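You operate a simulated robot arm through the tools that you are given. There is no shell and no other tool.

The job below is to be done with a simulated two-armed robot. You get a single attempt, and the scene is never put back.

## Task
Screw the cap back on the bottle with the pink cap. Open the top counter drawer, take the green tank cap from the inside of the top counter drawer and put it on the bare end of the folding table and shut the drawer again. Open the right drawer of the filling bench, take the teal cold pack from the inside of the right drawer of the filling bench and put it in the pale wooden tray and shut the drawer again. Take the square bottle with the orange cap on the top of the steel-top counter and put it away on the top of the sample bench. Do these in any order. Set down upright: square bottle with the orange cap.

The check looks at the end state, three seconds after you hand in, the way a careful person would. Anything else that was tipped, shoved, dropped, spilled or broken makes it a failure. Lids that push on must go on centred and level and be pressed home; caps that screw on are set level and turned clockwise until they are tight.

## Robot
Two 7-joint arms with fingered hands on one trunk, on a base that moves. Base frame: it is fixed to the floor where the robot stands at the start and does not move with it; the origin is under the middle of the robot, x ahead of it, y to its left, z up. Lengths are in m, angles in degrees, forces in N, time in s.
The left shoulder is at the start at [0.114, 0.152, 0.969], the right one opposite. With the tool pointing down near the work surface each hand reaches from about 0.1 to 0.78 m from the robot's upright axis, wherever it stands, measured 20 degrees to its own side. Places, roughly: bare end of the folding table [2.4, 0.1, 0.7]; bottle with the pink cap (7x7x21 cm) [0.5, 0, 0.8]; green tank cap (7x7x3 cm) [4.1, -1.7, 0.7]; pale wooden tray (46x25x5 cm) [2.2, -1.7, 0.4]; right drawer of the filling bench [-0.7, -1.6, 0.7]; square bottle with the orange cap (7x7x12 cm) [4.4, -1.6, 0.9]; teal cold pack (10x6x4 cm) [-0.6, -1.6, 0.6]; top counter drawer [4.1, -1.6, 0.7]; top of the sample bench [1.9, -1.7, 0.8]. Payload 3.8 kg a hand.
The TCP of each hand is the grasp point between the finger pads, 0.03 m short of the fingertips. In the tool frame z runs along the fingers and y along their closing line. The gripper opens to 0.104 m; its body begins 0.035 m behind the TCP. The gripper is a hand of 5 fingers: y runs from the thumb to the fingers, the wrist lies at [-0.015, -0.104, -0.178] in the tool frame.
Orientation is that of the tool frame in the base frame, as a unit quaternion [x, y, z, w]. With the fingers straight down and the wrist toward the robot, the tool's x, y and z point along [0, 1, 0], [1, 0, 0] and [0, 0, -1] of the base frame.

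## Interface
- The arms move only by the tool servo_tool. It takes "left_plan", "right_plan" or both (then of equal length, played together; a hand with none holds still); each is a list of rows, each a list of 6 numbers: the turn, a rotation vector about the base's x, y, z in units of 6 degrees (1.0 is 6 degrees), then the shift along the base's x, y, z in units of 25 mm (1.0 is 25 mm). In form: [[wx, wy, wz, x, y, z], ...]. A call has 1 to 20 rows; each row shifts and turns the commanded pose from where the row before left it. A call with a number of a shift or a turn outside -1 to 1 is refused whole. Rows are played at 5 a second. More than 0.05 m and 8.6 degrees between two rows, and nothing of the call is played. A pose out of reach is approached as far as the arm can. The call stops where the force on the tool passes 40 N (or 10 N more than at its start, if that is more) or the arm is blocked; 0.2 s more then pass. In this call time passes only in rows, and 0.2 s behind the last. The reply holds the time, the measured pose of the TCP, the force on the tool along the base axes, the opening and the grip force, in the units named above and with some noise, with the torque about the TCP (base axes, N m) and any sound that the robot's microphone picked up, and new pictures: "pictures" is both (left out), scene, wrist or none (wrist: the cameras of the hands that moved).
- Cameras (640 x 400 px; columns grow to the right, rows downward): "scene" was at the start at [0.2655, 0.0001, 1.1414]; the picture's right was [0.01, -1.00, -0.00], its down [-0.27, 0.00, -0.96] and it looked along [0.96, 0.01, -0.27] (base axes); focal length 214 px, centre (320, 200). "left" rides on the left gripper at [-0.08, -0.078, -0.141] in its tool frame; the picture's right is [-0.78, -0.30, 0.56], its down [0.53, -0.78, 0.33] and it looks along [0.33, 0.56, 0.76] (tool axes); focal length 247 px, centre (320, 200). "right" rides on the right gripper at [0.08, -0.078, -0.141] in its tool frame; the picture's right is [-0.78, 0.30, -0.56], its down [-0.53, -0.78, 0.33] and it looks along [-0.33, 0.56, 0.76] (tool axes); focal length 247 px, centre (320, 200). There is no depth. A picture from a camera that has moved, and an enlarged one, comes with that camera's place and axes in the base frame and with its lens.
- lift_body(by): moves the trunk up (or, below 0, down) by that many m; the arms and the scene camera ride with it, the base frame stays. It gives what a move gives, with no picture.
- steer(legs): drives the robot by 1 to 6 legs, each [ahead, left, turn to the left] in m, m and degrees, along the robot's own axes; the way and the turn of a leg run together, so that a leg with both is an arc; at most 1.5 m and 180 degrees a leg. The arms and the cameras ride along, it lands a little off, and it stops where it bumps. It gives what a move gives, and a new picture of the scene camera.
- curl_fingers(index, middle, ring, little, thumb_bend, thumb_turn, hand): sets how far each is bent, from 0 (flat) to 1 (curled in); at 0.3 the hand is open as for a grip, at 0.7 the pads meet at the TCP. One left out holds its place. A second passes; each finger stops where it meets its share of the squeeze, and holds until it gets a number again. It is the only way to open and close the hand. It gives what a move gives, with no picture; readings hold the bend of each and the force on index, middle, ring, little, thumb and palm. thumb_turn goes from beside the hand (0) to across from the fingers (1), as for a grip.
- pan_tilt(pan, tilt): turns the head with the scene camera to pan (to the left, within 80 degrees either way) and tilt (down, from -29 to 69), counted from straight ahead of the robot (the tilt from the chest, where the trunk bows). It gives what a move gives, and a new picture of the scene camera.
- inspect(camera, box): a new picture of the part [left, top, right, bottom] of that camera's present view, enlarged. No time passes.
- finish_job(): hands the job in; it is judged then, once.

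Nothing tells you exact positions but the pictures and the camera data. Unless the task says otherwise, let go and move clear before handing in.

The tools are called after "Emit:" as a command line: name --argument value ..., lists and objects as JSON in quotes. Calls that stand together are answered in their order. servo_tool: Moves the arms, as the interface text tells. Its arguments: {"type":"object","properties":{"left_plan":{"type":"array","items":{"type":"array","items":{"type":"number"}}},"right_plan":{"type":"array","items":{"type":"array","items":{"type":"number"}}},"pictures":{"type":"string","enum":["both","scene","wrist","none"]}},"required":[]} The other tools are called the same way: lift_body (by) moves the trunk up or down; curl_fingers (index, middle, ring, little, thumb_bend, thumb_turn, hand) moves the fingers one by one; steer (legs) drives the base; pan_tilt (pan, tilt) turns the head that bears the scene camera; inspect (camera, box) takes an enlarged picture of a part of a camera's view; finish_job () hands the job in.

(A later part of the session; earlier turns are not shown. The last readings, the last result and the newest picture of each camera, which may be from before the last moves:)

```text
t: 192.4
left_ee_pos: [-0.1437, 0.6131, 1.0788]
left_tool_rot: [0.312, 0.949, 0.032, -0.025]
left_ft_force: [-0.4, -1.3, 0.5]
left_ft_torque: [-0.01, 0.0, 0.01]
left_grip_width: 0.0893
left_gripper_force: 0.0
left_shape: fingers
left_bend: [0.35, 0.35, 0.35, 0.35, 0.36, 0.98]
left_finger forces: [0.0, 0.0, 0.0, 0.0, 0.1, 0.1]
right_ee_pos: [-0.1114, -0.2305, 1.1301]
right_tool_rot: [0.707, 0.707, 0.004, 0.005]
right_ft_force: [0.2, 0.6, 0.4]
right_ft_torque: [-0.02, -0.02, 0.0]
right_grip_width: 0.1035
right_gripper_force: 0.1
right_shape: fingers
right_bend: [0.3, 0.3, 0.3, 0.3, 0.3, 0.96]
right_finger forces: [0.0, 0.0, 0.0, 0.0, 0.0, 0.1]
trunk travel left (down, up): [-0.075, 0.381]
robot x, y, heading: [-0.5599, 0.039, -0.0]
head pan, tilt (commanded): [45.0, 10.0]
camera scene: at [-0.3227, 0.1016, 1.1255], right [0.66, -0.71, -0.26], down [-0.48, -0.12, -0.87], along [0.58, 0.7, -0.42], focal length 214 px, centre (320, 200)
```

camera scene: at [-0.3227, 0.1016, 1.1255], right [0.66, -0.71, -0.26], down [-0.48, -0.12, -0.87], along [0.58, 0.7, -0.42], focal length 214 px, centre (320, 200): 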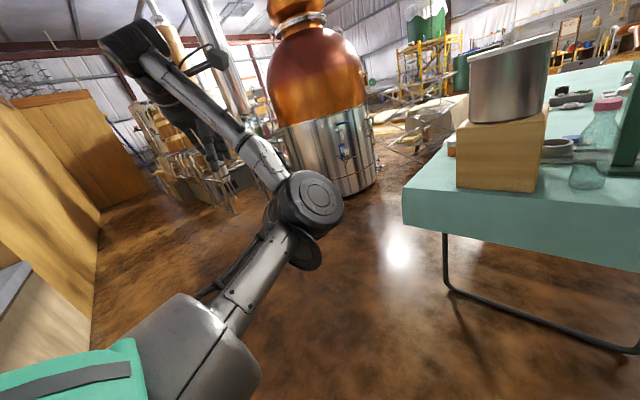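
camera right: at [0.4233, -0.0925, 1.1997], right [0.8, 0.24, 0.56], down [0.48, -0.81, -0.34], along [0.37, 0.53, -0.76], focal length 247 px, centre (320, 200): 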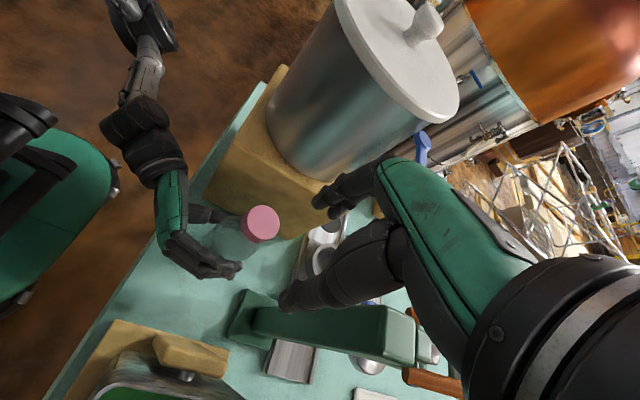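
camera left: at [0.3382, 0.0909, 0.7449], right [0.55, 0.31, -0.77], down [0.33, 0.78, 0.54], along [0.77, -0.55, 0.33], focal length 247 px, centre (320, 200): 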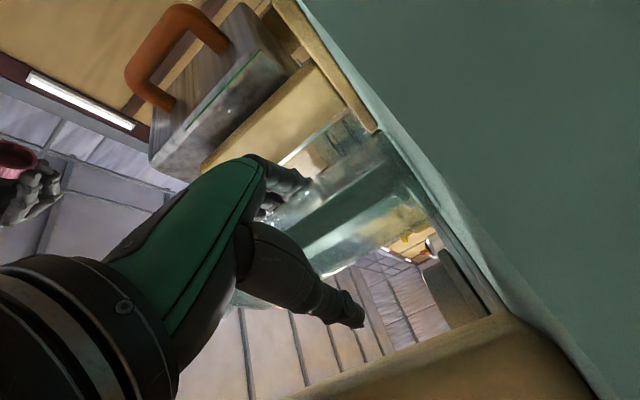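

Emit:
servo_tool --left_plan '[[0, 0, -0.3, -0.2, -0.1, -1], [0, 0, -0.3, -0.2, -0.1, -1], [0, 0, -0.3, -0.2, -0.1, -1], [0, 0, -0.3, -0.2, -0.1, -1], [0, 0, -0.3, -0.2, -0.1, -1], [0, 0, -0.3, -0.2, -0.1, -1], [0, 0, -0.3, -0.2, -0.1, -1], [0, 0, -0.3, -0.2, -0.1, -1], [0, 0, -0.3, -0.2, -0.1, -1], [0, 0, -0.3, -0.2, -0.1, -1], [0, 0, -0.3, -0.2, -0.1, -1], [0, 0, -0.3, -0.2, -0.1, -1], [0, 0, -0.3, -0.2, -0.1, -1], [0, 0, -0.3, -0.2, -0.1, -1], [0, 0, -0.3, -0.2, -0.1, -1], [0, 0, -0.3, -0.2, -0.1, -1]]' --pictures "none"

Emit:
pan_tilt --pan 45 --tilt 35

```text
t: 195.8
left_ee_pos: [-0.2218, 0.573, 0.6755]
left_tool_rot: [0.539, 0.841, 0.038, -0.016]
left_ft_force: [-0.2, 0.3, 0.3]
left_ft_torque: [0.06, -0.01, 0.0]
left_grip_width: 0.0897
left_gripper_force: 0.1
left_shape: fingers
left_bend: [0.35, 0.35, 0.35, 0.35, 0.36, 0.98]
left_finger forces: [0.0, 0.0, 0.0, 0.1, 0.0, 0.0]
right_ee_pos: [-0.1122, -0.2316, 1.1297]
right_tool_rot: [0.707, 0.707, 0.003, 0.005]
right_ft_force: [0.6, -0.1, 0.1]
right_ft_torque: [0.01, 0.01, 0.0]
right_grip_width: 0.1036
right_gripper_force: 0.0
right_shape: fingers
right_bend: [0.3, 0.3, 0.3, 0.3, 0.3, 0.96]
right_finger forces: [0.0, 0.0, 0.0, 0.0, 0.0, 0.0]
trunk travel left (down, up): [-0.075, 0.381]
robot x, y, heading: [-0.5607, 0.0406, -0.0]
head pan, tilt (commanded): [45.0, 10.0]
```

```text
t: 196.7
left_ee_pos: [-0.2209, 0.5731, 0.6766]
left_tool_rot: [0.539, 0.842, 0.038, -0.017]
left_ft_force: [-0.8, 0.2, 0.4]
left_ft_torque: [-0.03, 0.01, 0.01]
left_grip_width: 0.0893
left_gripper_force: 0.2
left_shape: fingers
left_bend: [0.35, 0.35, 0.35, 0.35, 0.36, 0.98]
left_finger forces: [0.0, 0.0, 0.0, 0.0, 0.0, 0.0]
right_ee_pos: [-0.1117, -0.2308, 1.1301]
right_tool_rot: [0.708, 0.707, 0.004, 0.006]
right_ft_force: [0.1, 0.4, -0.7]
right_ft_torque: [-0.01, 0.0, 0.02]
right_grip_width: 0.1035
right_gripper_force: 0.1
right_shape: fingers
right_bend: [0.3, 0.3, 0.3, 0.3, 0.3, 0.96]
right_finger forces: [0.1, 0.0, 0.1, 0.0, 0.0, 0.1]
trunk travel left (down, up): [-0.075, 0.381]
robot x, y, heading: [-0.5628, 0.0348, 0.1]
head pan, tilt (commanded): [45.0, 35.0]
camera scene: at [-0.3406, 0.0974, 1.0896], right [0.66, -0.71, -0.26], down [-0.68, -0.4, -0.61], along [0.33, 0.58, -0.75], focal length 214 px, centre (320, 200)
```

scene: 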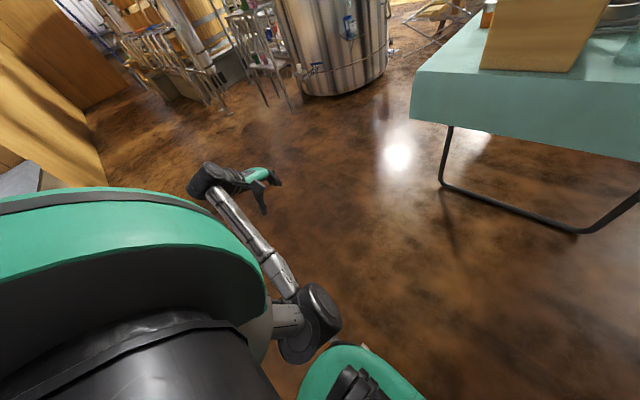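

The left elbow now hangs by the hip, a compact posture. I'll tuck the left hand closer to the body and then face the filling bench.

Emit:
servo_tool --left_plan '[[0, 0, -0.6, -0.1, -0.8, 0], [0, 0, -0.6, -0.1, -0.8, 0], [0, 0, -0.6, -0.1, -0.8, 0], [0, 0, -0.6, -0.1, -0.8, 0], [0, 0, -0.6, -0.1, -0.8, 0], [0, 0, -0.6, -0.1, -0.8, 0], [0, 0, -0.5, -0.1, -0.8, 0], [0, 0, 0, -0.1, -0.5, 0]]' --pictures "scene"

```text
t: 197.8
left_ee_pos: [-0.1829, 0.5094, 0.7378]
left_tool_rot: [0.631, 0.765, 0.118, 0.045]
left_ft_force: [-0.8, -0.1, 1.2]
left_ft_torque: [0.01, 0.0, -0.03]
left_grip_width: 0.0893
left_gripper_force: 0.1
left_shape: fingers
left_bend: [0.35, 0.35, 0.35, 0.35, 0.36, 0.97]
left_finger forces: [0.0, 0.0, 0.0, 0.0, 0.0, 0.1]
right_ee_pos: [-0.113, -0.2311, 1.1315]
right_tool_rot: [0.707, 0.707, 0.004, 0.005]
right_ft_force: [-0.5, 0.0, 0.1]
right_ft_torque: [0.02, 0.04, -0.01]
right_grip_width: 0.1033
right_gripper_force: 0.0
right_shape: fingers
right_bend: [0.3, 0.3, 0.3, 0.3, 0.3, 0.96]
right_finger forces: [0.0, 0.0, 0.1, 0.0, 0.0, 0.0]
trunk travel left (down, up): [-0.075, 0.381]
robot x, y, heading: [-0.5604, 0.0363, -0.3]
head pan, tilt (commanded): [45.0, 35.0]
stopped in row 5 (left hand): the arm was blocked; the commanded pose is now the measured one
camera scene: at [-0.3416, 0.0974, 1.0911], right [0.66, -0.71, -0.26], down [-0.68, -0.41, -0.61], along [0.33, 0.58, -0.75], focal length 214 px, centre (320, 200)
```

scene: 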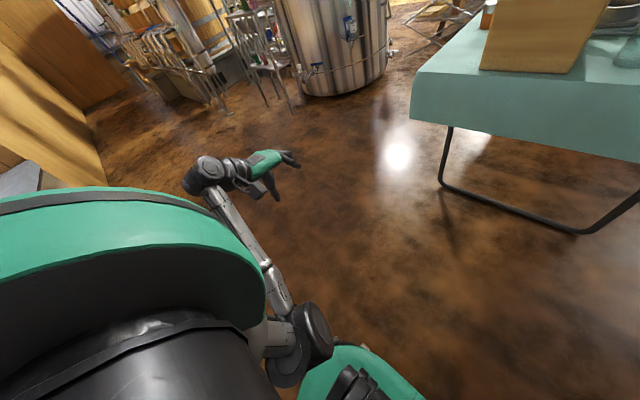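

Emit:
servo_tool --left_plan '[[0, 0, 0, 0, 0.6, 0.3], [0, 0, 0, 0, 0.6, 0.3]]' --pictures "none"

Emit:
steer --legs '[[0.05, 0, -90]]'

Emit:
pan_tilt --pan 0 --tilt 15

```text
t: 198.4
left_ee_pos: [-0.1838, 0.5373, 0.7458]
left_tool_rot: [0.634, 0.764, 0.113, 0.044]
left_ft_force: [-0.8, 0.2, 0.4]
left_ft_torque: [0.01, 0.01, 0.02]
left_grip_width: 0.0894
left_gripper_force: 0.1
left_shape: fingers
left_bend: [0.35, 0.35, 0.35, 0.35, 0.36, 0.97]
left_finger forces: [0.0, 0.0, 0.0, 0.1, 0.0, 0.0]
right_ee_pos: [-0.1114, -0.2304, 1.1293]
right_tool_rot: [0.707, 0.707, 0.004, 0.004]
right_ft_force: [0.6, 0.3, -0.2]
right_ft_torque: [0.01, -0.03, 0.03]
right_grip_width: 0.1034
right_gripper_force: 0.0
right_shape: fingers
right_bend: [0.3, 0.3, 0.3, 0.3, 0.3, 0.96]
right_finger forces: [0.0, 0.0, 0.0, 0.0, 0.0, 0.1]
trunk travel left (down, up): [-0.075, 0.381]
robot x, y, heading: [-0.556, 0.0358, -0.1]
head pan, tilt (commanded): [45.0, 35.0]
```

```text
t: 202.5
left_ee_pos: [-0.0127, -0.3545, 0.7485]
left_tool_rot: [0.986, 0.109, 0.052, 0.111]
left_ft_force: [-0.7, 0.1, 0.3]
left_ft_torque: [0.01, -0.02, -0.02]
left_grip_width: 0.0896
left_gripper_force: 0.0
left_shape: fingers
left_bend: [0.35, 0.35, 0.35, 0.35, 0.36, 0.97]
left_finger forces: [0.1, 0.1, 0.0, 0.0, 0.1, 0.0]
right_ee_pos: [-0.7784, -0.4522, 1.1301]
right_tool_rot: [1.0, 0.016, -0.001, 0.006]
right_ft_force: [0.3, -0.9, 0.6]
right_ft_torque: [-0.01, 0.03, -0.01]
right_grip_width: 0.1034
right_gripper_force: 0.0
right_shape: fingers
right_bend: [0.3, 0.3, 0.3, 0.3, 0.3, 0.96]
right_finger forces: [0.0, 0.1, 0.0, 0.0, 0.0, 0.1]
trunk travel left (down, up): [-0.075, 0.381]
robot x, y, heading: [-0.5245, 0.0024, -88.2]
head pan, tilt (commanded): [45.0, 35.0]
camera scene: at [-0.4575, -0.2132, 1.0895], right [-0.69, -0.68, -0.26], down [-0.43, 0.67, -0.61], along [0.59, -0.31, -0.75], focal length 214 px, centre (320, 200)
```

scene: 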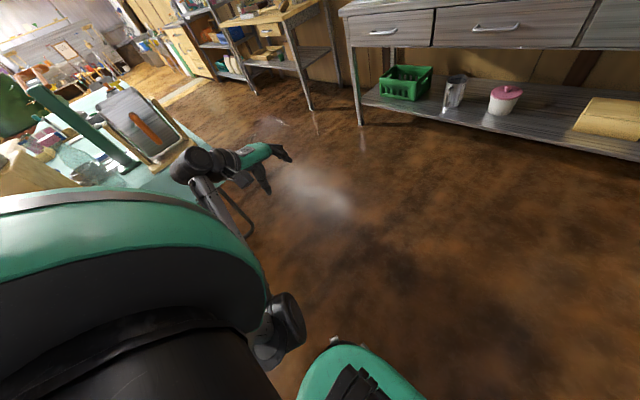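

```text
t: 203.7
left_ee_pos: [-0.0116, -0.3536, 0.7487]
left_tool_rot: [0.986, 0.11, 0.052, 0.112]
left_ft_force: [0.7, 0.1, -0.2]
left_ft_torque: [-0.01, -0.02, -0.02]
left_grip_width: 0.0896
left_gripper_force: 0.0
left_shape: fingers
left_bend: [0.35, 0.35, 0.35, 0.35, 0.36, 0.97]
left_finger forces: [0.0, 0.0, 0.0, 0.1, 0.1, 0.0]
right_ee_pos: [-0.7783, -0.4516, 1.1297]
right_tool_rot: [1.0, 0.017, -0.001, 0.006]
right_ft_force: [0.9, 0.0, -0.4]
right_ft_torque: [0.03, -0.02, 0.02]
right_grip_width: 0.1032
right_gripper_force: 0.0
right_shape: fingers
right_bend: [0.3, 0.3, 0.3, 0.3, 0.3, 0.96]
right_finger forces: [0.1, 0.0, 0.0, 0.1, 0.0, 0.1]
trunk travel left (down, up): [-0.075, 0.381]
robot x, y, heading: [-0.5225, 0.0039, -88.3]
head pan, tilt (commanded): [0.0, 15.0]
camera scene: at [-0.5184, -0.2558, 1.1078], right [-1.0, -0.03, 0.0], down [-0.02, 0.6, -0.8], along [0.03, -0.8, -0.6], focal length 214 px, centre (320, 200)
```

scene: 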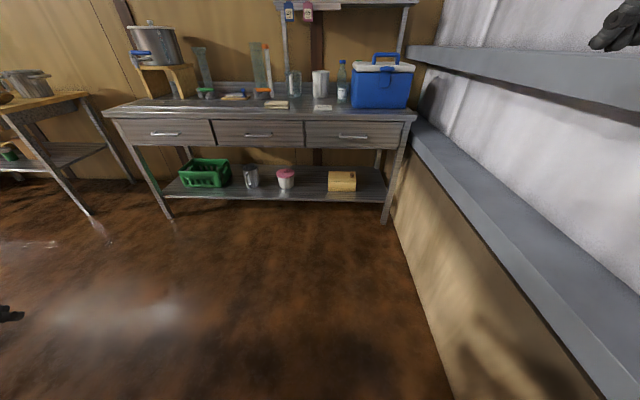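

The filling bench with its three drawers is in front; the right drawer's bar handle is at about [-0.65, -1.30, 0.72], and a wall stands at x≈-1. I'll drive up to it.

Emit:
steer --legs '[[0.42, 0.06, -1.7]]'

Emit:
inspect --camera "scene" --box '[240, 60, 520, 260]'

```text
t: 206.3
left_ee_pos: [0.045, -0.797, 0.7487]
left_tool_rot: [0.988, 0.095, 0.051, 0.111]
left_ft_force: [-0.1, -1.0, 0.0]
left_ft_torque: [0.0, 0.0, 0.01]
left_grip_width: 0.0896
left_gripper_force: 0.1
left_shape: fingers
left_bend: [0.35, 0.35, 0.35, 0.35, 0.36, 0.97]
left_finger forces: [0.1, 0.1, 0.1, 0.0, 0.1, 0.0]
right_ee_pos: [-0.7242, -0.8716, 1.1305]
right_tool_rot: [1.0, 0.002, -0.001, 0.005]
right_ft_force: [0.0, -0.2, -0.7]
right_ft_torque: [-0.01, -0.01, -0.03]
right_grip_width: 0.1033
right_gripper_force: 0.1
right_shape: fingers
right_bend: [0.3, 0.3, 0.3, 0.3, 0.3, 0.96]
right_finger forces: [0.1, 0.0, 0.0, 0.1, 0.0, 0.0]
trunk travel left (down, up): [-0.075, 0.381]
robot x, y, heading: [-0.458, -0.4206, -90.0]
head pan, tilt (commanded): [0.0, 15.0]
camera scene: at [-0.4582, -0.6832, 1.1077], right [-1.0, 0.0, 0.0], down [0.0, 0.6, -0.8], along [0.0, -0.8, -0.6], focal length 214 px, centre (320, 200)
```

scene: 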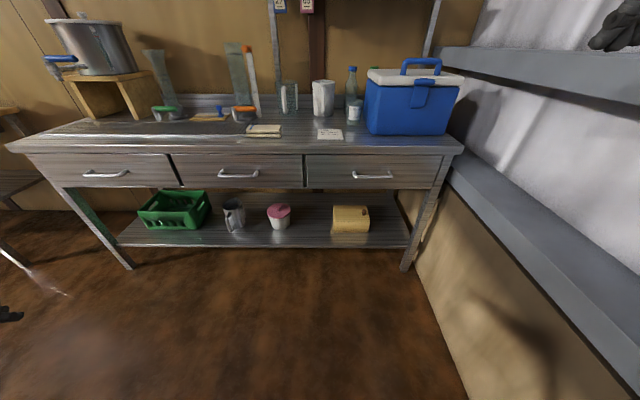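

```text
2.00 times, centred on (380, 160) of scene
camera zoom: at [-0.4582, -0.6832, 1.1077], right [-1.0, 0.0, 0.0], down [0.0, 0.6, -0.8], along [0.0, -0.8, -0.6], focal length 429 px, centre (200, 280)
```

zoom: 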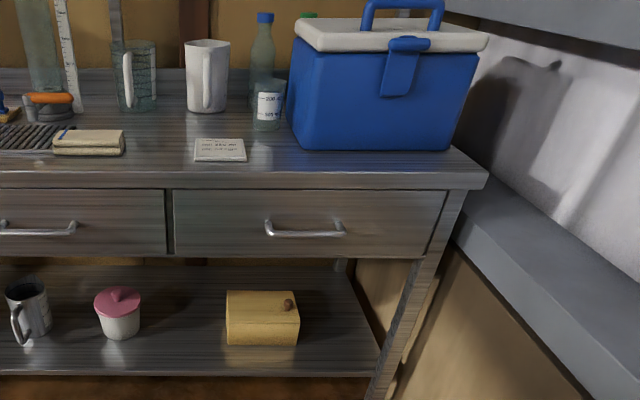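

Triangulating two views puts the right drawer's handle at about [-0.667, -1.428, 0.672]. I'll pitch the right hand to point forward-down at handle height while still clear of the bench.

Emit:
servo_tool --right_plan '[[-0.53, 0, 0, 0.12, -0.3, -0.96], [-0.53, 0, 0, 0.12, -0.3, -0.96], [-0.53, 0, 0, 0.12, -0.3, -0.96], [-0.53, 0, 0, 0.12, -0.3, -0.96], [-0.53, 0, 0, 0.12, -0.3, -0.96], [-0.53, 0, 0, 0.12, -0.3, -0.96], [-0.53, 0, 0, 0.12, -0.3, -0.96], [-0.53, 0, 0, 0.12, -0.3, -0.96], [-0.53, 0, 0, 0.12, -0.3, -0.96], [-0.53, 0, 0, 0.12, -0.3, -0.96], [-0.53, 0, 0, 0.12, -0.3, -0.96], [-0.53, 0, 0, 0.12, -0.3, -0.96], [-0.53, 0, 0, 0.12, -0.3, -0.96], [-0.53, 0, 0, 0.12, -0.3, -0.96], [-0.53, 0, 0, 0.12, -0.3, -0.96], [-0.53, 0, 0, 0.12, -0.3, -0.96], [-0.53, 0, 0, 0.12, -0.3, -0.96], [-0.53, 0, 0, 0.12, -0.3, -0.96], [-0.53, 0, 0, 0.12, -0.3, -0.96]]'

```text
t: 210.3
left_ee_pos: [0.0451, -0.797, 0.7474]
left_tool_rot: [0.988, 0.094, 0.049, 0.112]
left_ft_force: [0.1, 0.0, 1.1]
left_ft_torque: [0.0, -0.02, 0.0]
left_grip_width: 0.0894
left_gripper_force: 0.1
left_shape: fingers
left_bend: [0.35, 0.35, 0.35, 0.35, 0.36, 0.97]
left_finger forces: [0.0, 0.0, 0.0, 0.0, 0.0, 0.0]
right_ee_pos: [-0.67, -1.0341, 0.6811]
right_tool_rot: [0.861, 0.002, -0.001, 0.509]
right_ft_force: [-0.1, 0.4, 0.2]
right_ft_torque: [-0.07, 0.0, 0.02]
right_grip_width: 0.1035
right_gripper_force: 0.0
right_shape: fingers
right_bend: [0.3, 0.3, 0.3, 0.3, 0.3, 0.96]
right_finger forces: [0.0, 0.0, 0.0, 0.0, 0.1, 0.1]
right hand out of reach, approached as far as the arm can: row 8, 9, 10
trunk travel left (down, up): [-0.075, 0.381]
robot x, y, heading: [-0.4564, -0.4206, -89.9]
head pan, tilt (commanded): [0.0, 15.0]
camera scene: at [-0.4576, -0.6835, 1.1075], right [-1.0, 0.0, 0.0], down [0.0, 0.6, -0.8], along [0.0, -0.8, -0.6], focal length 214 px, centre (320, 200)
camera right: at [-0.5907, -0.8729, 0.68], right [-0.77, 0.34, 0.53], down [-0.54, 0.08, -0.84], along [-0.33, -0.94, 0.12], focal length 247 px, centre (320, 200)
```

scene: 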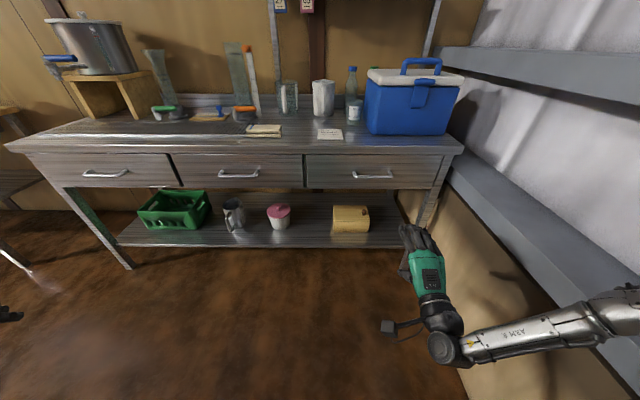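
right: 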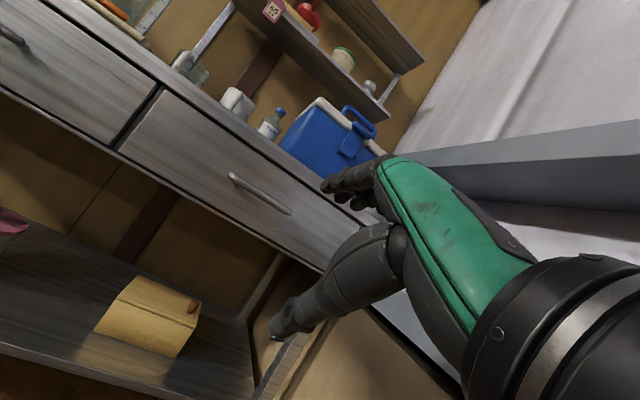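

The handle shows clearly in the wrist camera (≈[-0.665, -1.428, 0.68]). The elbow is close to the wall ledge, so I'll shift the base 15 cm left and reach across instead.

Emit:
steer --legs '[[0, 0.16, 0]]'

Emit:
servo_tool --right_plan '[[0, 0, 0, -0.9, 0, 0], [0, 0, 0, -0.9, 0, 0], [0, 0, 0, -0.9, 0, 0], [0, 0, 0, -0.9, 0, 0], [0, 0, 0, -0.9, 0, 0], [0, 0, 0, -0.9, 0, 0], [0, 0, 0, -0.9, 0, 0]]'

```text
t: 211.7
left_ee_pos: [0.202, -0.7951, 0.7473]
left_tool_rot: [0.988, 0.094, 0.05, 0.112]
left_ft_force: [0.3, 0.3, 0.0]
left_ft_torque: [-0.01, 0.03, -0.01]
left_grip_width: 0.0895
left_gripper_force: 0.1
left_shape: fingers
left_bend: [0.35, 0.35, 0.35, 0.35, 0.36, 0.97]
left_finger forces: [0.1, 0.0, 0.0, 0.0, 0.1, 0.0]
right_ee_pos: [-0.5128, -1.034, 0.6821]
right_tool_rot: [0.861, 0.001, -0.002, 0.508]
right_ft_force: [0.7, 0.8, 0.1]
right_ft_torque: [-0.02, 0.01, 0.03]
right_grip_width: 0.1033
right_gripper_force: 0.1
right_shape: fingers
right_bend: [0.3, 0.3, 0.3, 0.3, 0.3, 0.96]
right_finger forces: [0.0, 0.1, 0.0, 0.0, 0.0, 0.0]
trunk travel left (down, up): [-0.075, 0.381]
robot x, y, heading: [-0.3005, -0.4214, -90.0]
head pan, tilt (commanded): [0.0, 15.0]
camera scene: at [-0.2995, -0.6825, 1.1078], right [-1.0, 0.0, 0.0], down [0.0, 0.6, -0.8], along [0.0, -0.8, -0.6], focal length 214 px, centre (320, 200)
```

scene: 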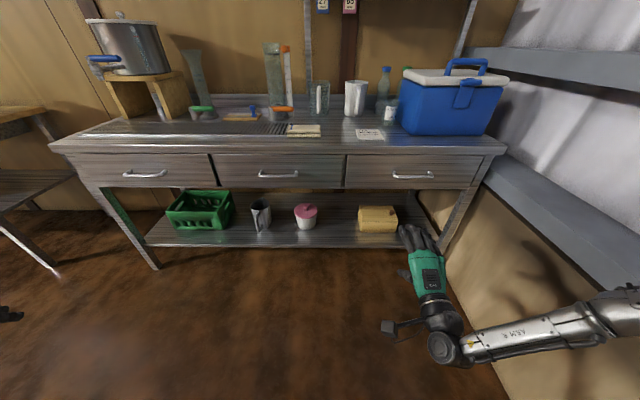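

```text
t: 213.3
left_ee_pos: [0.2022, -0.7954, 0.7486]
left_tool_rot: [0.988, 0.094, 0.051, 0.111]
left_ft_force: [-0.1, -1.0, -0.5]
left_ft_torque: [0.03, 0.01, -0.04]
left_grip_width: 0.0893
left_gripper_force: 0.1
left_shape: fingers
left_bend: [0.35, 0.35, 0.35, 0.35, 0.36, 0.97]
left_finger forces: [0.1, 0.0, 0.0, 0.0, 0.1, 0.0]
right_ee_pos: [-0.6705, -1.0337, 0.6821]
right_tool_rot: [0.861, 0.0, -0.001, 0.508]
right_ft_force: [-0.3, 0.0, 0.4]
right_ft_torque: [0.0, 0.02, -0.01]
right_grip_width: 0.1037
right_gripper_force: 0.0
right_shape: fingers
right_bend: [0.3, 0.3, 0.3, 0.3, 0.3, 0.96]
right_finger forces: [0.0, 0.1, 0.0, 0.0, 0.0, 0.0]
trunk travel left (down, up): [-0.075, 0.381]
robot x, y, heading: [-0.2996, -0.4213, -90.2]
head pan, tilt (commanded): [0.0, 15.0]
camera scene: at [-0.301, -0.6823, 1.1078], right [-1.0, 0.0, 0.0], down [0.0, 0.6, -0.8], along [0.0, -0.8, -0.6], focal length 214 px, centre (320, 200)
camera right: at [-0.5906, -0.8731, 0.6816], right [-0.77, 0.34, 0.53], down [-0.54, 0.08, -0.84], along [-0.33, -0.94, 0.12], focal length 247 px, centre (320, 200)
```

scene: 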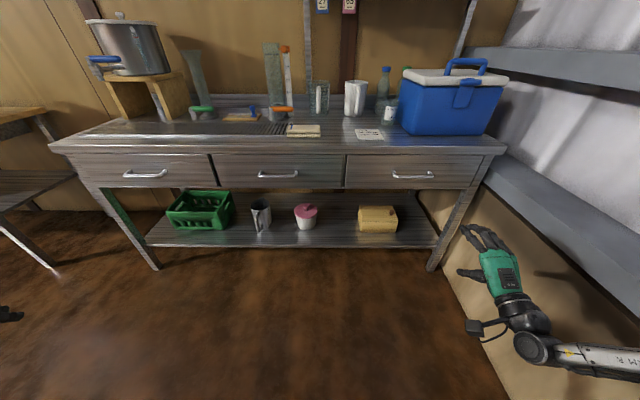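
right: 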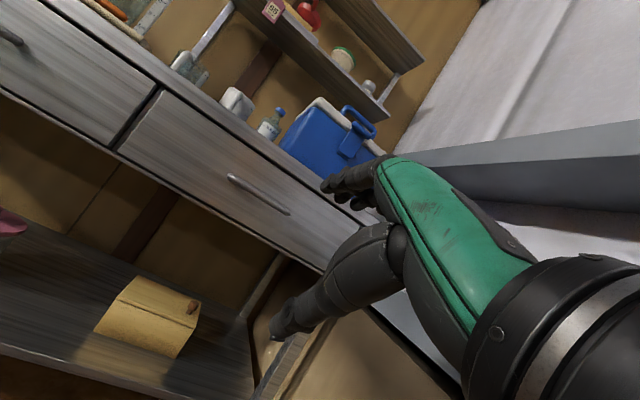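

Emit:
steer --legs '[[0.34, 0, 0]]'

Emit:
inspect --camera "right" --box '[160, 80, 440, 340]'

Emit:
inspect --camera "scene" --box '[320, 100, 640, 400]'

```text
t: 215.6
left_ee_pos: [0.2081, -1.1374, 0.7488]
left_tool_rot: [0.987, 0.099, 0.05, 0.112]
left_ft_force: [0.3, 0.5, 0.0]
left_ft_torque: [0.02, 0.01, 0.02]
left_grip_width: 0.0892
left_gripper_force: 0.2
left_shape: fingers
left_bend: [0.35, 0.35, 0.35, 0.35, 0.36, 0.97]
left_finger forces: [0.0, 0.1, 0.1, 0.0, 0.0, 0.0]
right_ee_pos: [-0.6616, -1.3826, 0.6831]
right_tool_rot: [0.861, 0.004, 0.0, 0.508]
right_ft_force: [-1.0, 21.0, 1.3]
right_ft_torque: [-0.85, 0.04, -0.06]
right_grip_width: 0.1019
right_gripper_force: 10.9
right_shape: fingers
right_bend: [0.31, 0.31, 0.3, 0.3, 0.3, 0.96]
right_finger forces: [9.2, 11.0, 1.3, 0.0, 0.0, 0.0]
trunk travel left (down, up): [-0.075, 0.381]
robot x, y, heading: [-0.297, -0.7674, -89.5]
head pan, tilt (commanded): [0.0, 15.0]
camera scene: at [-0.2958, -1.0267, 1.1085], right [-1.0, -0.01, 0.0], down [-0.01, 0.59, -0.8], along [0.01, -0.8, -0.59], focal length 214 px, centre (320, 200)
```

scene: 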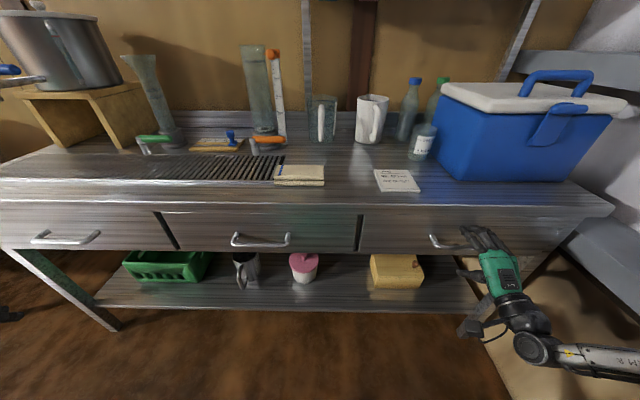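

```text
1.54 times, centred on (300, 210) of right
camera zoom: at [-0.5837, -1.2204, 0.6821], right [-0.78, 0.34, 0.53], down [-0.54, 0.08, -0.84], along [-0.33, -0.94, 0.12], focal length 380 px, centre (351, 185)
```

zoom: 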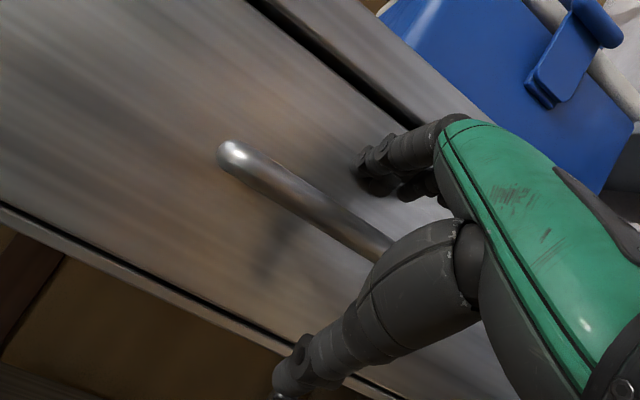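

```text
1.33 times, centred on (480, 250) of scene
camera zoom: at [-0.2958, -1.0267, 1.1085], right [-1.0, -0.01, 0.0], down [-0.01, 0.59, -0.8], along [0.01, -0.8, -0.59], focal length 286 px, centre (107, 133)
```

zoom: 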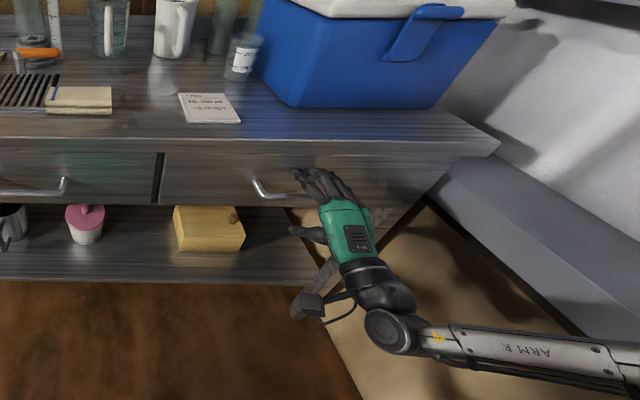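

The fingers are over the bar and touch the drawer face. I'll ease back 1 cm and close the hand on the bar.

Emit:
servo_tool --right_plan '[[0, 0, 0, 0, 0.5, 0]]' --pictures "none"

Emit:
curl_fingers --hand "right" --index 0.6 --middle 0.6 --ring 0.6 --little 0.6 --thumb_bend 0.6

Emit:
inspect --camera "right" --box '[160, 80, 440, 340]'

```text
t: 216.0
left_ee_pos: [0.2075, -1.138, 0.7483]
left_tool_rot: [0.988, 0.099, 0.05, 0.111]
left_ft_force: [-0.8, 0.4, 0.7]
left_ft_torque: [-0.02, 0.01, 0.01]
left_grip_width: 0.0895
left_gripper_force: 0.0
left_shape: fingers
left_bend: [0.35, 0.35, 0.35, 0.35, 0.36, 0.97]
left_finger forces: [0.0, 0.0, 0.1, 0.0, 0.0, 0.1]
right_ee_pos: [-0.6628, -1.3703, 0.6815]
right_tool_rot: [0.861, 0.005, 0.001, 0.508]
right_ft_force: [-0.3, -0.7, 0.3]
right_ft_torque: [0.0, 0.0, -0.01]
right_grip_width: 0.1031
right_gripper_force: 0.1
right_shape: fingers
right_bend: [0.3, 0.3, 0.3, 0.3, 0.3, 0.96]
right_finger forces: [0.0, 0.0, 0.0, 0.1, 0.0, 0.0]
trunk travel left (down, up): [-0.075, 0.381]
robot x, y, heading: [-0.299, -0.7698, -89.6]
head pan, tilt (commanded): [0.0, 15.0]
```

```text
t: 217.0
left_ee_pos: [0.2078, -1.1382, 0.7481]
left_tool_rot: [0.988, 0.099, 0.05, 0.112]
left_ft_force: [-0.2, 0.1, 1.0]
left_ft_torque: [0.0, 0.04, -0.02]
left_grip_width: 0.0897
left_gripper_force: 0.2
left_shape: fingers
left_bend: [0.35, 0.35, 0.35, 0.35, 0.36, 0.97]
left_finger forces: [0.1, 0.0, 0.0, 0.0, 0.0, 0.0]
right_ee_pos: [-0.6599, -1.3702, 0.6826]
right_tool_rot: [0.86, 0.005, 0.0, 0.51]
right_ft_force: [-1.4, -4.0, 11.7]
right_ft_torque: [-0.27, 0.2, -0.04]
right_grip_width: 0.0322
right_gripper_force: 6.0
right_shape: fingers
right_bend: [0.56, 0.58, 0.56, 0.59, 0.6, 0.99]
right_finger forces: [4.1, 2.3, 3.2, 2.0, 0.0, 0.1]
trunk travel left (down, up): [-0.075, 0.381]
robot x, y, heading: [-0.2941, -0.7699, -89.3]
head pan, tilt (commanded): [0.0, 15.0]
```

```text
1.54 times, centred on (300, 210) of right
camera zoom: at [-0.5825, -1.2087, 0.6821], right [-0.78, 0.34, 0.53], down [-0.54, 0.08, -0.84], along [-0.33, -0.94, 0.12], focal length 380 px, centre (351, 185)
```

zoom: 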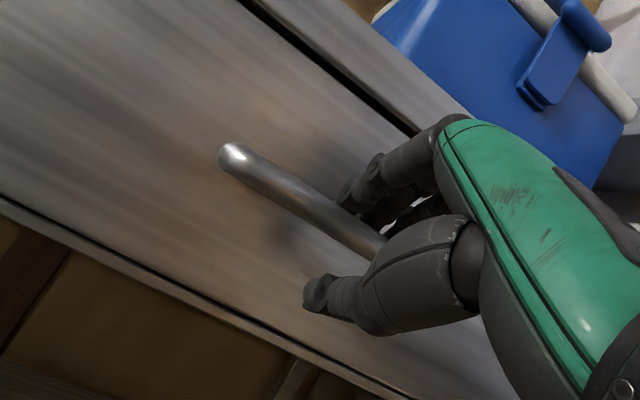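

Emit:
servo_tool --right_plan '[[0, 0, 0, 0, -0.1, 0.4]]' --pictures "none"

Emit:
curl_fingers --hand "right" --index 0.72 --middle 0.72 --ring 0.72 --little 0.72 --thumb_bend 0.72

Emit:
inspect --camera "right" --box '[160, 80, 440, 340]'

```text
t: 217.4
left_ee_pos: [0.2075, -1.139, 0.7468]
left_tool_rot: [0.988, 0.098, 0.051, 0.111]
left_ft_force: [1.4, -0.3, 0.2]
left_ft_torque: [-0.03, 0.0, 0.02]
left_grip_width: 0.0895
left_gripper_force: 0.0
left_shape: fingers
left_bend: [0.35, 0.35, 0.35, 0.35, 0.36, 0.97]
left_finger forces: [0.1, 0.1, 0.0, 0.1, 0.1, 0.1]
right_ee_pos: [-0.6625, -1.3728, 0.6881]
right_tool_rot: [0.863, 0.006, 0.003, 0.504]
right_ft_force: [0.2, -3.2, 0.4]
right_ft_torque: [0.02, -0.02, 0.01]
right_grip_width: 0.0282
right_gripper_force: 1.6
right_shape: fingers
right_bend: [0.59, 0.6, 0.59, 0.6, 0.6, 0.99]
right_finger forces: [0.8, 0.6, 0.7, 0.0, 0.0, 0.0]
trunk travel left (down, up): [-0.075, 0.381]
robot x, y, heading: [-0.2952, -0.7725, -89.2]
head pan, tilt (commanded): [0.0, 15.0]
```

```text
t: 218.4
left_ee_pos: [0.2082, -1.1373, 0.7486]
left_tool_rot: [0.987, 0.099, 0.05, 0.112]
left_ft_force: [-1.0, 0.1, 0.2]
left_ft_torque: [0.0, 0.02, 0.01]
left_grip_width: 0.0893
left_gripper_force: 0.1
left_shape: fingers
left_bend: [0.35, 0.35, 0.35, 0.35, 0.36, 0.97]
left_finger forces: [0.0, 0.1, 0.0, 0.0, 0.0, 0.0]
right_ee_pos: [-0.6624, -1.3716, 0.6935]
right_tool_rot: [0.86, 0.004, -0.001, 0.51]
right_ft_force: [-3.1, -0.3, 16.2]
right_ft_torque: [-0.27, 0.49, -0.02]
right_grip_width: 0.0057
right_gripper_force: 11.9
right_shape: fingers
right_bend: [0.71, 0.71, 0.71, 0.72, 0.68, 1.0]
right_finger forces: [3.8, 3.4, 5.0, 8.0, 4.4, 0.0]
trunk travel left (down, up): [-0.075, 0.381]
robot x, y, heading: [-0.2981, -0.7727, -89.4]
head pan, tilt (commanded): [0.0, 15.0]
```

```text
1.54 times, centred on (300, 210) of right
camera zoom: at [-0.5829, -1.2105, 0.692], right [-0.78, 0.34, 0.53], down [-0.54, 0.08, -0.84], along [-0.33, -0.94, 0.12], focal length 380 px, centre (351, 185)
```

zoom: 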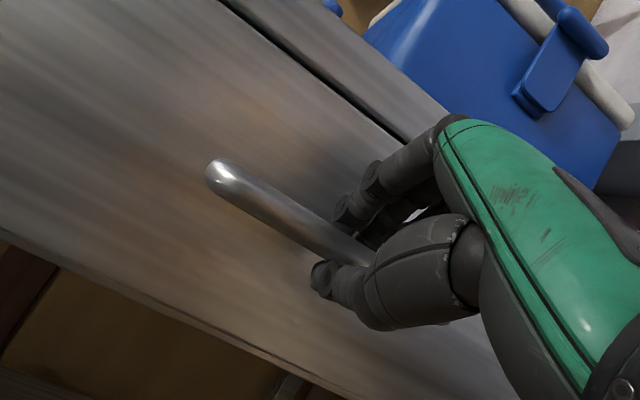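

The bar is gripped by all fingers. I'll test-pull with the arm first.

Emit:
servo_tool --right_plan '[[0, 0, 0, 0, 0.6, 0], [0, 0, 0, 0, 0.8, 0], [0, 0, 0, 0, 0.8, 0]]'

```text
t: 219.2
left_ee_pos: [0.2091, -1.1381, 0.7491]
left_tool_rot: [0.987, 0.1, 0.05, 0.112]
left_ft_force: [-1.2, 0.1, -0.3]
left_ft_torque: [-0.01, 0.01, -0.03]
left_grip_width: 0.0895
left_gripper_force: 0.1
left_shape: fingers
left_bend: [0.35, 0.35, 0.35, 0.35, 0.36, 0.97]
left_finger forces: [0.1, 0.0, 0.1, 0.0, 0.0, 0.1]
right_ee_pos: [-0.6624, -1.3163, 0.6945]
right_tool_rot: [0.861, 0.005, 0.0, 0.508]
right_ft_force: [2.7, 0.6, 14.2]
right_ft_torque: [-0.19, 0.43, -0.01]
right_grip_width: 0.0056
right_gripper_force: 11.6
right_shape: fingers
right_bend: [0.71, 0.71, 0.71, 0.72, 0.68, 1.0]
right_finger forces: [3.5, 3.0, 4.5, 8.0, 4.5, 0.0]
trunk travel left (down, up): [-0.075, 0.381]
robot x, y, heading: [-0.2991, -0.7681, -89.2]
head pan, tilt (commanded): [0.0, 15.0]
camera scene: at [-0.2945, -1.0273, 1.1083], right [-1.0, -0.01, 0.0], down [-0.01, 0.6, -0.8], along [0.01, -0.8, -0.6], focal length 214 px, centre (320, 200)
camera right: at [-0.5835, -1.1547, 0.6924], right [-0.78, 0.34, 0.53], down [-0.54, 0.08, -0.84], along [-0.32, -0.94, 0.12], focal length 247 px, centre (320, 200)
```

scene: 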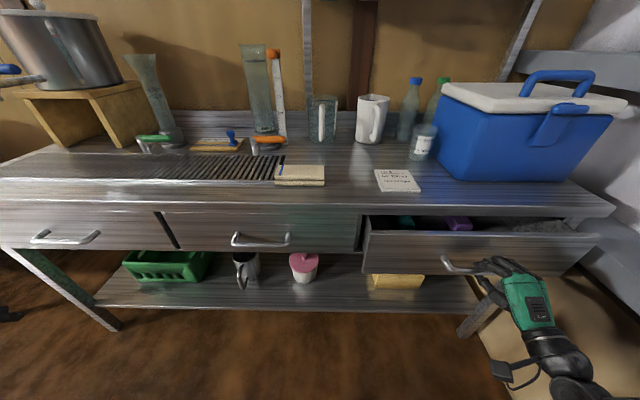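
right: 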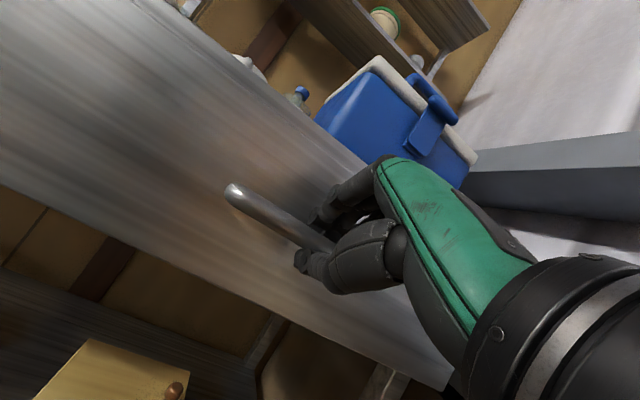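

The drawer slides easily; a teal and a purple object show inside. I'll pull it further by driving backward.

Emit:
steer --legs '[[-0.2, 0, 0]]'

Emit:
pan_tilt --pan -20 --tilt 35

```text
t: 220.8
left_ee_pos: [0.2053, -0.9383, 0.7487]
left_tool_rot: [0.988, 0.097, 0.05, 0.113]
left_ft_force: [-0.1, 0.3, 0.5]
left_ft_torque: [0.0, 0.0, 0.02]
left_grip_width: 0.0895
left_gripper_force: 0.1
left_shape: fingers
left_bend: [0.35, 0.35, 0.35, 0.35, 0.36, 0.97]
left_finger forces: [0.0, 0.1, 0.1, 0.0, 0.0, 0.0]
right_ee_pos: [-0.6687, -1.1149, 0.6941]
right_tool_rot: [0.861, 0.003, -0.002, 0.508]
right_ft_force: [9.8, -1.5, 7.9]
right_ft_torque: [-0.12, 0.34, 0.04]
right_grip_width: 0.0032
right_gripper_force: 11.9
right_shape: fingers
right_bend: [0.72, 0.71, 0.71, 0.72, 0.68, 0.98]
right_finger forces: [2.9, 2.4, 3.9, 9.3, 5.6, 0.1]
trunk travel left (down, up): [-0.075, 0.381]
robot x, y, heading: [-0.3016, -0.5662, -89.7]
head pan, tilt (commanded): [0.0, 15.0]
camera scene: at [-0.2973, -0.8263, 1.1082], right [-1.0, -0.01, 0.0], down [-0.01, 0.6, -0.8], along [0.0, -0.8, -0.6], focal length 214 px, centre (320, 200)
```

scene: 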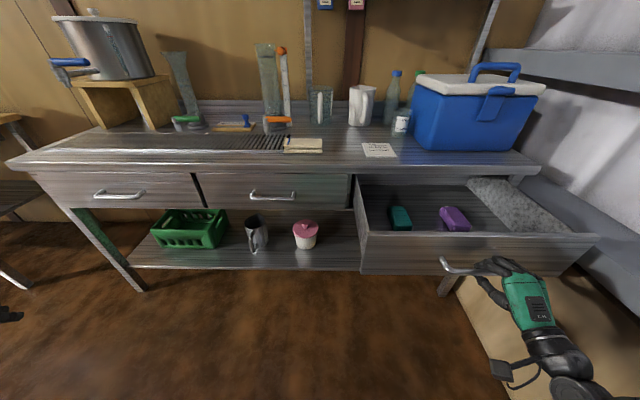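

```text
t: 221.6
left_ee_pos: [0.205, -0.939, 0.7485]
left_tool_rot: [0.988, 0.097, 0.049, 0.112]
left_ft_force: [-0.1, -0.2, 0.3]
left_ft_torque: [-0.04, 0.03, 0.02]
left_grip_width: 0.0895
left_gripper_force: 0.0
left_shape: fingers
left_bend: [0.35, 0.35, 0.35, 0.35, 0.36, 0.97]
left_finger forces: [0.0, 0.1, 0.1, 0.0, 0.0, 0.0]
right_ee_pos: [-0.6659, -1.1149, 0.6939]
right_tool_rot: [0.861, 0.004, -0.001, 0.509]
right_ft_force: [7.0, -1.6, 9.6]
right_ft_torque: [-0.1, 0.37, 0.07]
right_grip_width: 0.0031
right_gripper_force: 11.3
right_shape: fingers
right_bend: [0.72, 0.71, 0.71, 0.72, 0.68, 0.99]
right_finger forces: [2.8, 2.5, 3.9, 9.4, 5.2, 0.0]
trunk travel left (down, up): [-0.075, 0.381]
robot x, y, heading: [-0.3011, -0.5674, -89.6]
head pan, tilt (commanded): [-20.0, 35.0]
camera scene: at [-0.3277, -0.8057, 1.0823], right [-0.94, 0.31, 0.13], down [0.19, 0.8, -0.56], along [-0.28, -0.51, -0.82], focal length 214 px, centre (320, 200)
```

scene: 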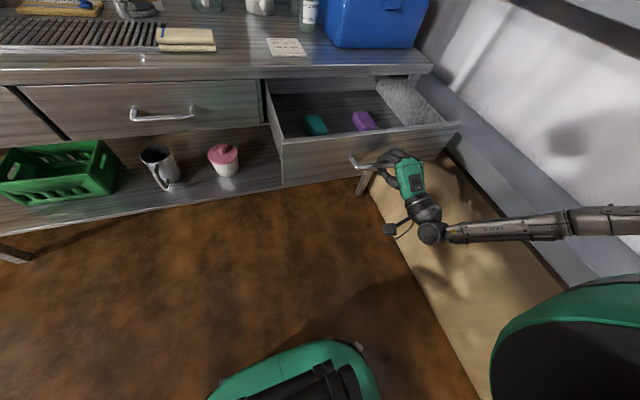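

The teal pack lies about under the bench edge (y≈-1.36). I'll open the drawer about 12 cm more.

Emit:
steer --legs '[[-0.12, 0, 0]]'

Emit:
inspect --camera "scene" --box '[220, 40, 500, 240]'

```text
t: 222.8
left_ee_pos: [0.2037, -0.8182, 0.7485]
left_tool_rot: [0.988, 0.097, 0.05, 0.114]
left_ft_force: [-0.1, 0.4, 0.2]
left_ft_torque: [0.01, 0.03, 0.06]
left_grip_width: 0.0894
left_gripper_force: 0.1
left_shape: fingers
left_bend: [0.35, 0.35, 0.35, 0.35, 0.36, 0.97]
left_finger forces: [0.0, 0.0, 0.1, 0.0, 0.1, 0.1]
right_ee_pos: [-0.6702, -0.9948, 0.6905]
right_tool_rot: [0.862, 0.002, -0.001, 0.506]
right_ft_force: [-0.7, -0.4, -0.6]
right_ft_torque: [0.02, 0.03, -0.01]
right_grip_width: 0.0004
right_gripper_force: 0.1
right_shape: fingers
right_bend: [0.71, 0.72, 0.72, 0.72, 0.71, 1.0]
right_finger forces: [0.1, 0.0, 0.0, 0.0, 0.1, 0.0]
trunk travel left (down, up): [-0.075, 0.381]
robot x, y, heading: [-0.3002, -0.4463, -89.4]
head pan, tilt (commanded): [-20.0, 35.0]
camera scene: at [-0.33, -0.6858, 1.082], right [-0.94, 0.31, 0.13], down [0.19, 0.8, -0.56], along [-0.28, -0.51, -0.82], focal length 214 px, centre (320, 200)
```

scene: 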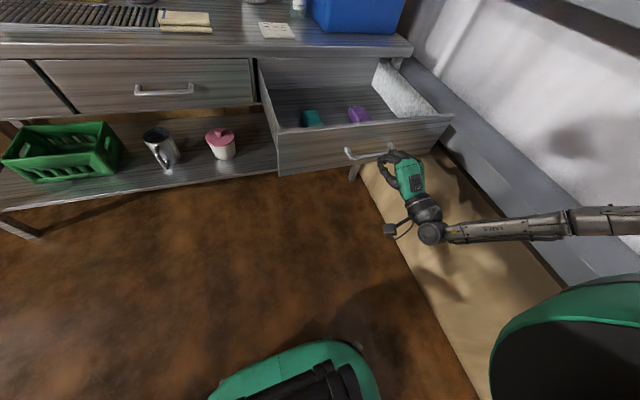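

```text
2.00 times, centred on (360, 140) of scene
camera zoom: at [-0.33, -0.6858, 1.082], right [-0.94, 0.31, 0.13], down [0.19, 0.8, -0.56], along [-0.28, -0.51, -0.82], focal length 429 px, centre (240, 320)
```

zoom: 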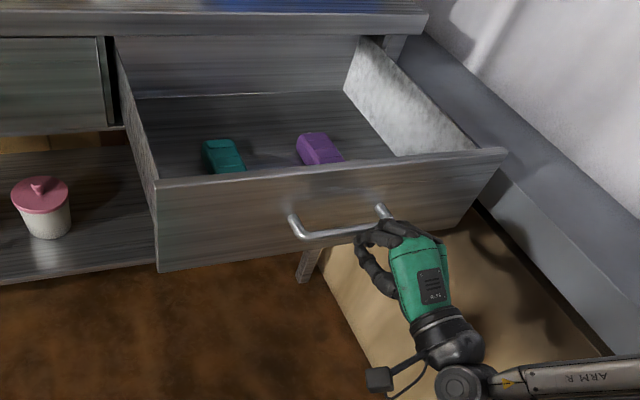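

The hand slipped off as the drawer reached its stop; it stands open about 31 cm, with the teal pack at about [-0.556, -1.27, 0.65]. I'll lift the right hand clear, point it down and turn it sideways for the pack.

Emit:
curl_fingers --hand "right" --index 0.3 --middle 0.3 --ring 0.3 --little 0.3 --thumb_bend 0.3 --thumb_turn 0.98

Emit:
servo_tool --right_plan '[[0, 0, 0, 0, 0.8, 0], [0, 0, 0, 0, 0.6, 0.4], [0.85, 0, 0, 0, 0.2, 0.9], [0.85, 0, 0, 0, 0.2, 0.9], [0.85, 0, 0, 0, 0.2, 0.9], [0.85, 0, 0, 0, 0.2, 0.9], [0.85, 0, 0, 0, 0.1, 0.9], [0.85, 0, 0, 0, 0, 0.9], [0.85, 0, 0, 0, 0, 0.9], [0.85, 0, 0, 0, 0, 0.9], [0.85, 0, 0, 0, 0, 0.9], [0.85, 0, 0, 0, 0, 0.9], [0.85, 0, 0, 0, 0, 0.9], [0.8, 0, 0, 0, 0, 0.9]]' --pictures "none"

Emit:
servo_tool --right_plan '[[0, 0, 1, 0, 0, 0], [0, 0, 1, 0, 0, 0], [0, 0, 1, 0, 0, 0], [0, 0, 1, 0, 0, 0], [0, 0, 1, 0, 0, 0], [0, 0, 1, 0, 0, 0], [0, 0, 1, 0, 0, 0], [0, 0, 1, 0, 0, 0], [0, 0, 1, 0, 0, 0], [0, 0, 1, 0, 0, 0], [0, 0, 1, 0, 0, 0], [0, 0, 1, 0, 0, 0]]'

```text
t: 223.8
left_ee_pos: [0.2043, -0.8192, 0.748]
left_tool_rot: [0.988, 0.095, 0.05, 0.112]
left_ft_force: [-1.1, -0.3, -0.7]
left_ft_torque: [0.0, 0.01, 0.01]
left_grip_width: 0.0895
left_gripper_force: 0.1
left_shape: fingers
left_bend: [0.35, 0.35, 0.35, 0.35, 0.36, 0.97]
left_finger forces: [0.0, 0.0, 0.0, 0.0, 0.0, 0.0]
right_ee_pos: [-0.67, -0.9948, 0.6911]
right_tool_rot: [0.862, 0.003, 0.0, 0.507]
right_ft_force: [0.1, 0.8, -0.6]
right_ft_torque: [-0.01, -0.02, -0.01]
right_grip_width: 0.103
right_gripper_force: 0.1
right_shape: fingers
right_bend: [0.3, 0.3, 0.3, 0.3, 0.3, 0.96]
right_finger forces: [0.0, 0.1, 0.1, 0.0, 0.0, 0.0]
trunk travel left (down, up): [-0.075, 0.381]
robot x, y, heading: [-0.3005, -0.4449, -89.7]
head pan, tilt (commanded): [-20.0, 35.0]
```

```text
t: 226.8
left_ee_pos: [0.2031, -0.819, 0.748]
left_tool_rot: [0.988, 0.097, 0.051, 0.112]
left_ft_force: [-0.2, 0.6, 0.0]
left_ft_torque: [0.01, 0.02, 0.0]
left_grip_width: 0.0894
left_gripper_force: 0.1
left_shape: fingers
left_bend: [0.35, 0.35, 0.35, 0.35, 0.36, 0.97]
left_finger forces: [0.0, 0.0, 0.0, 0.0, 0.0, 0.1]
right_ee_pos: [-0.6701, -0.9382, 0.9717]
right_tool_rot: [1.0, 0.003, 0.0, 0.0]
right_ft_force: [-0.6, 1.0, 0.1]
right_ft_torque: [0.0, 0.01, -0.01]
right_grip_width: 0.103
right_gripper_force: 0.0
right_shape: fingers
right_bend: [0.3, 0.3, 0.3, 0.3, 0.3, 0.96]
right_finger forces: [0.1, 0.0, 0.0, 0.0, 0.1, 0.0]
trunk travel left (down, up): [-0.075, 0.381]
robot x, y, heading: [-0.2962, -0.4481, -89.5]
head pan, tilt (commanded): [-20.0, 35.0]
```

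```text
t: 229.4
left_ee_pos: [0.2031, -0.8206, 0.748]
left_tool_rot: [0.988, 0.096, 0.05, 0.112]
left_ft_force: [0.3, -0.3, -0.2]
left_ft_torque: [0.0, 0.01, 0.03]
left_grip_width: 0.0895
left_gripper_force: 0.1
left_shape: fingers
left_bend: [0.35, 0.35, 0.35, 0.35, 0.36, 0.97]
left_finger forces: [0.0, 0.0, 0.0, 0.0, 0.0, 0.0]
right_ee_pos: [-0.6696, -0.9381, 0.9702]
right_tool_rot: [0.807, 0.591, 0.0, 0.0]
right_ft_force: [0.0, 0.0, 0.1]
right_ft_torque: [0.0, -0.04, -0.02]
right_grip_width: 0.103
right_gripper_force: 0.0
right_shape: fingers
right_bend: [0.3, 0.3, 0.3, 0.3, 0.3, 0.96]
right_finger forces: [0.0, 0.1, 0.0, 0.0, 0.0, 0.0]
trunk travel left (down, up): [-0.075, 0.381]
robot x, y, heading: [-0.2965, -0.45, -89.7]
head pan, tilt (commanded): [-20.0, 35.0]
camera scene: at [-0.3301, -0.6869, 1.0819], right [-0.94, 0.31, 0.13], down [0.19, 0.8, -0.56], along [-0.28, -0.51, -0.82], focal length 214 px, centre (320, 200)
camera right: at [-0.719, -0.8385, 1.111], right [0.05, -0.83, 0.56], down [-0.9, -0.27, -0.33], along [0.43, -0.49, -0.76], focal length 247 px, centre (320, 200)
```

scene: 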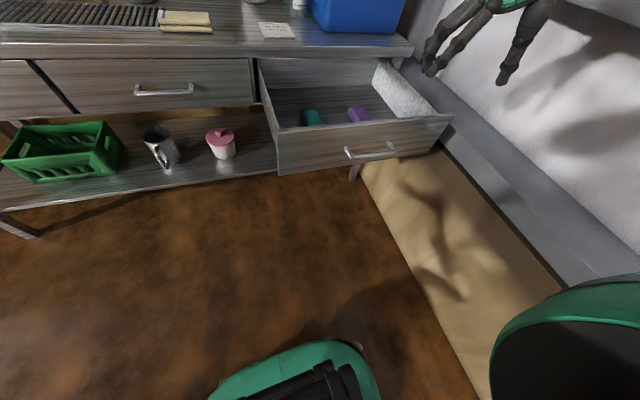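
right: 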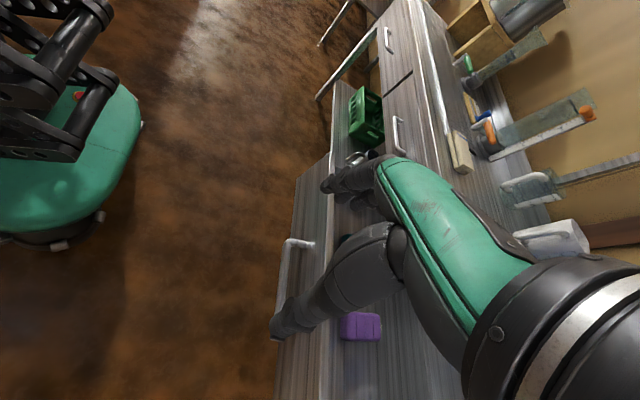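

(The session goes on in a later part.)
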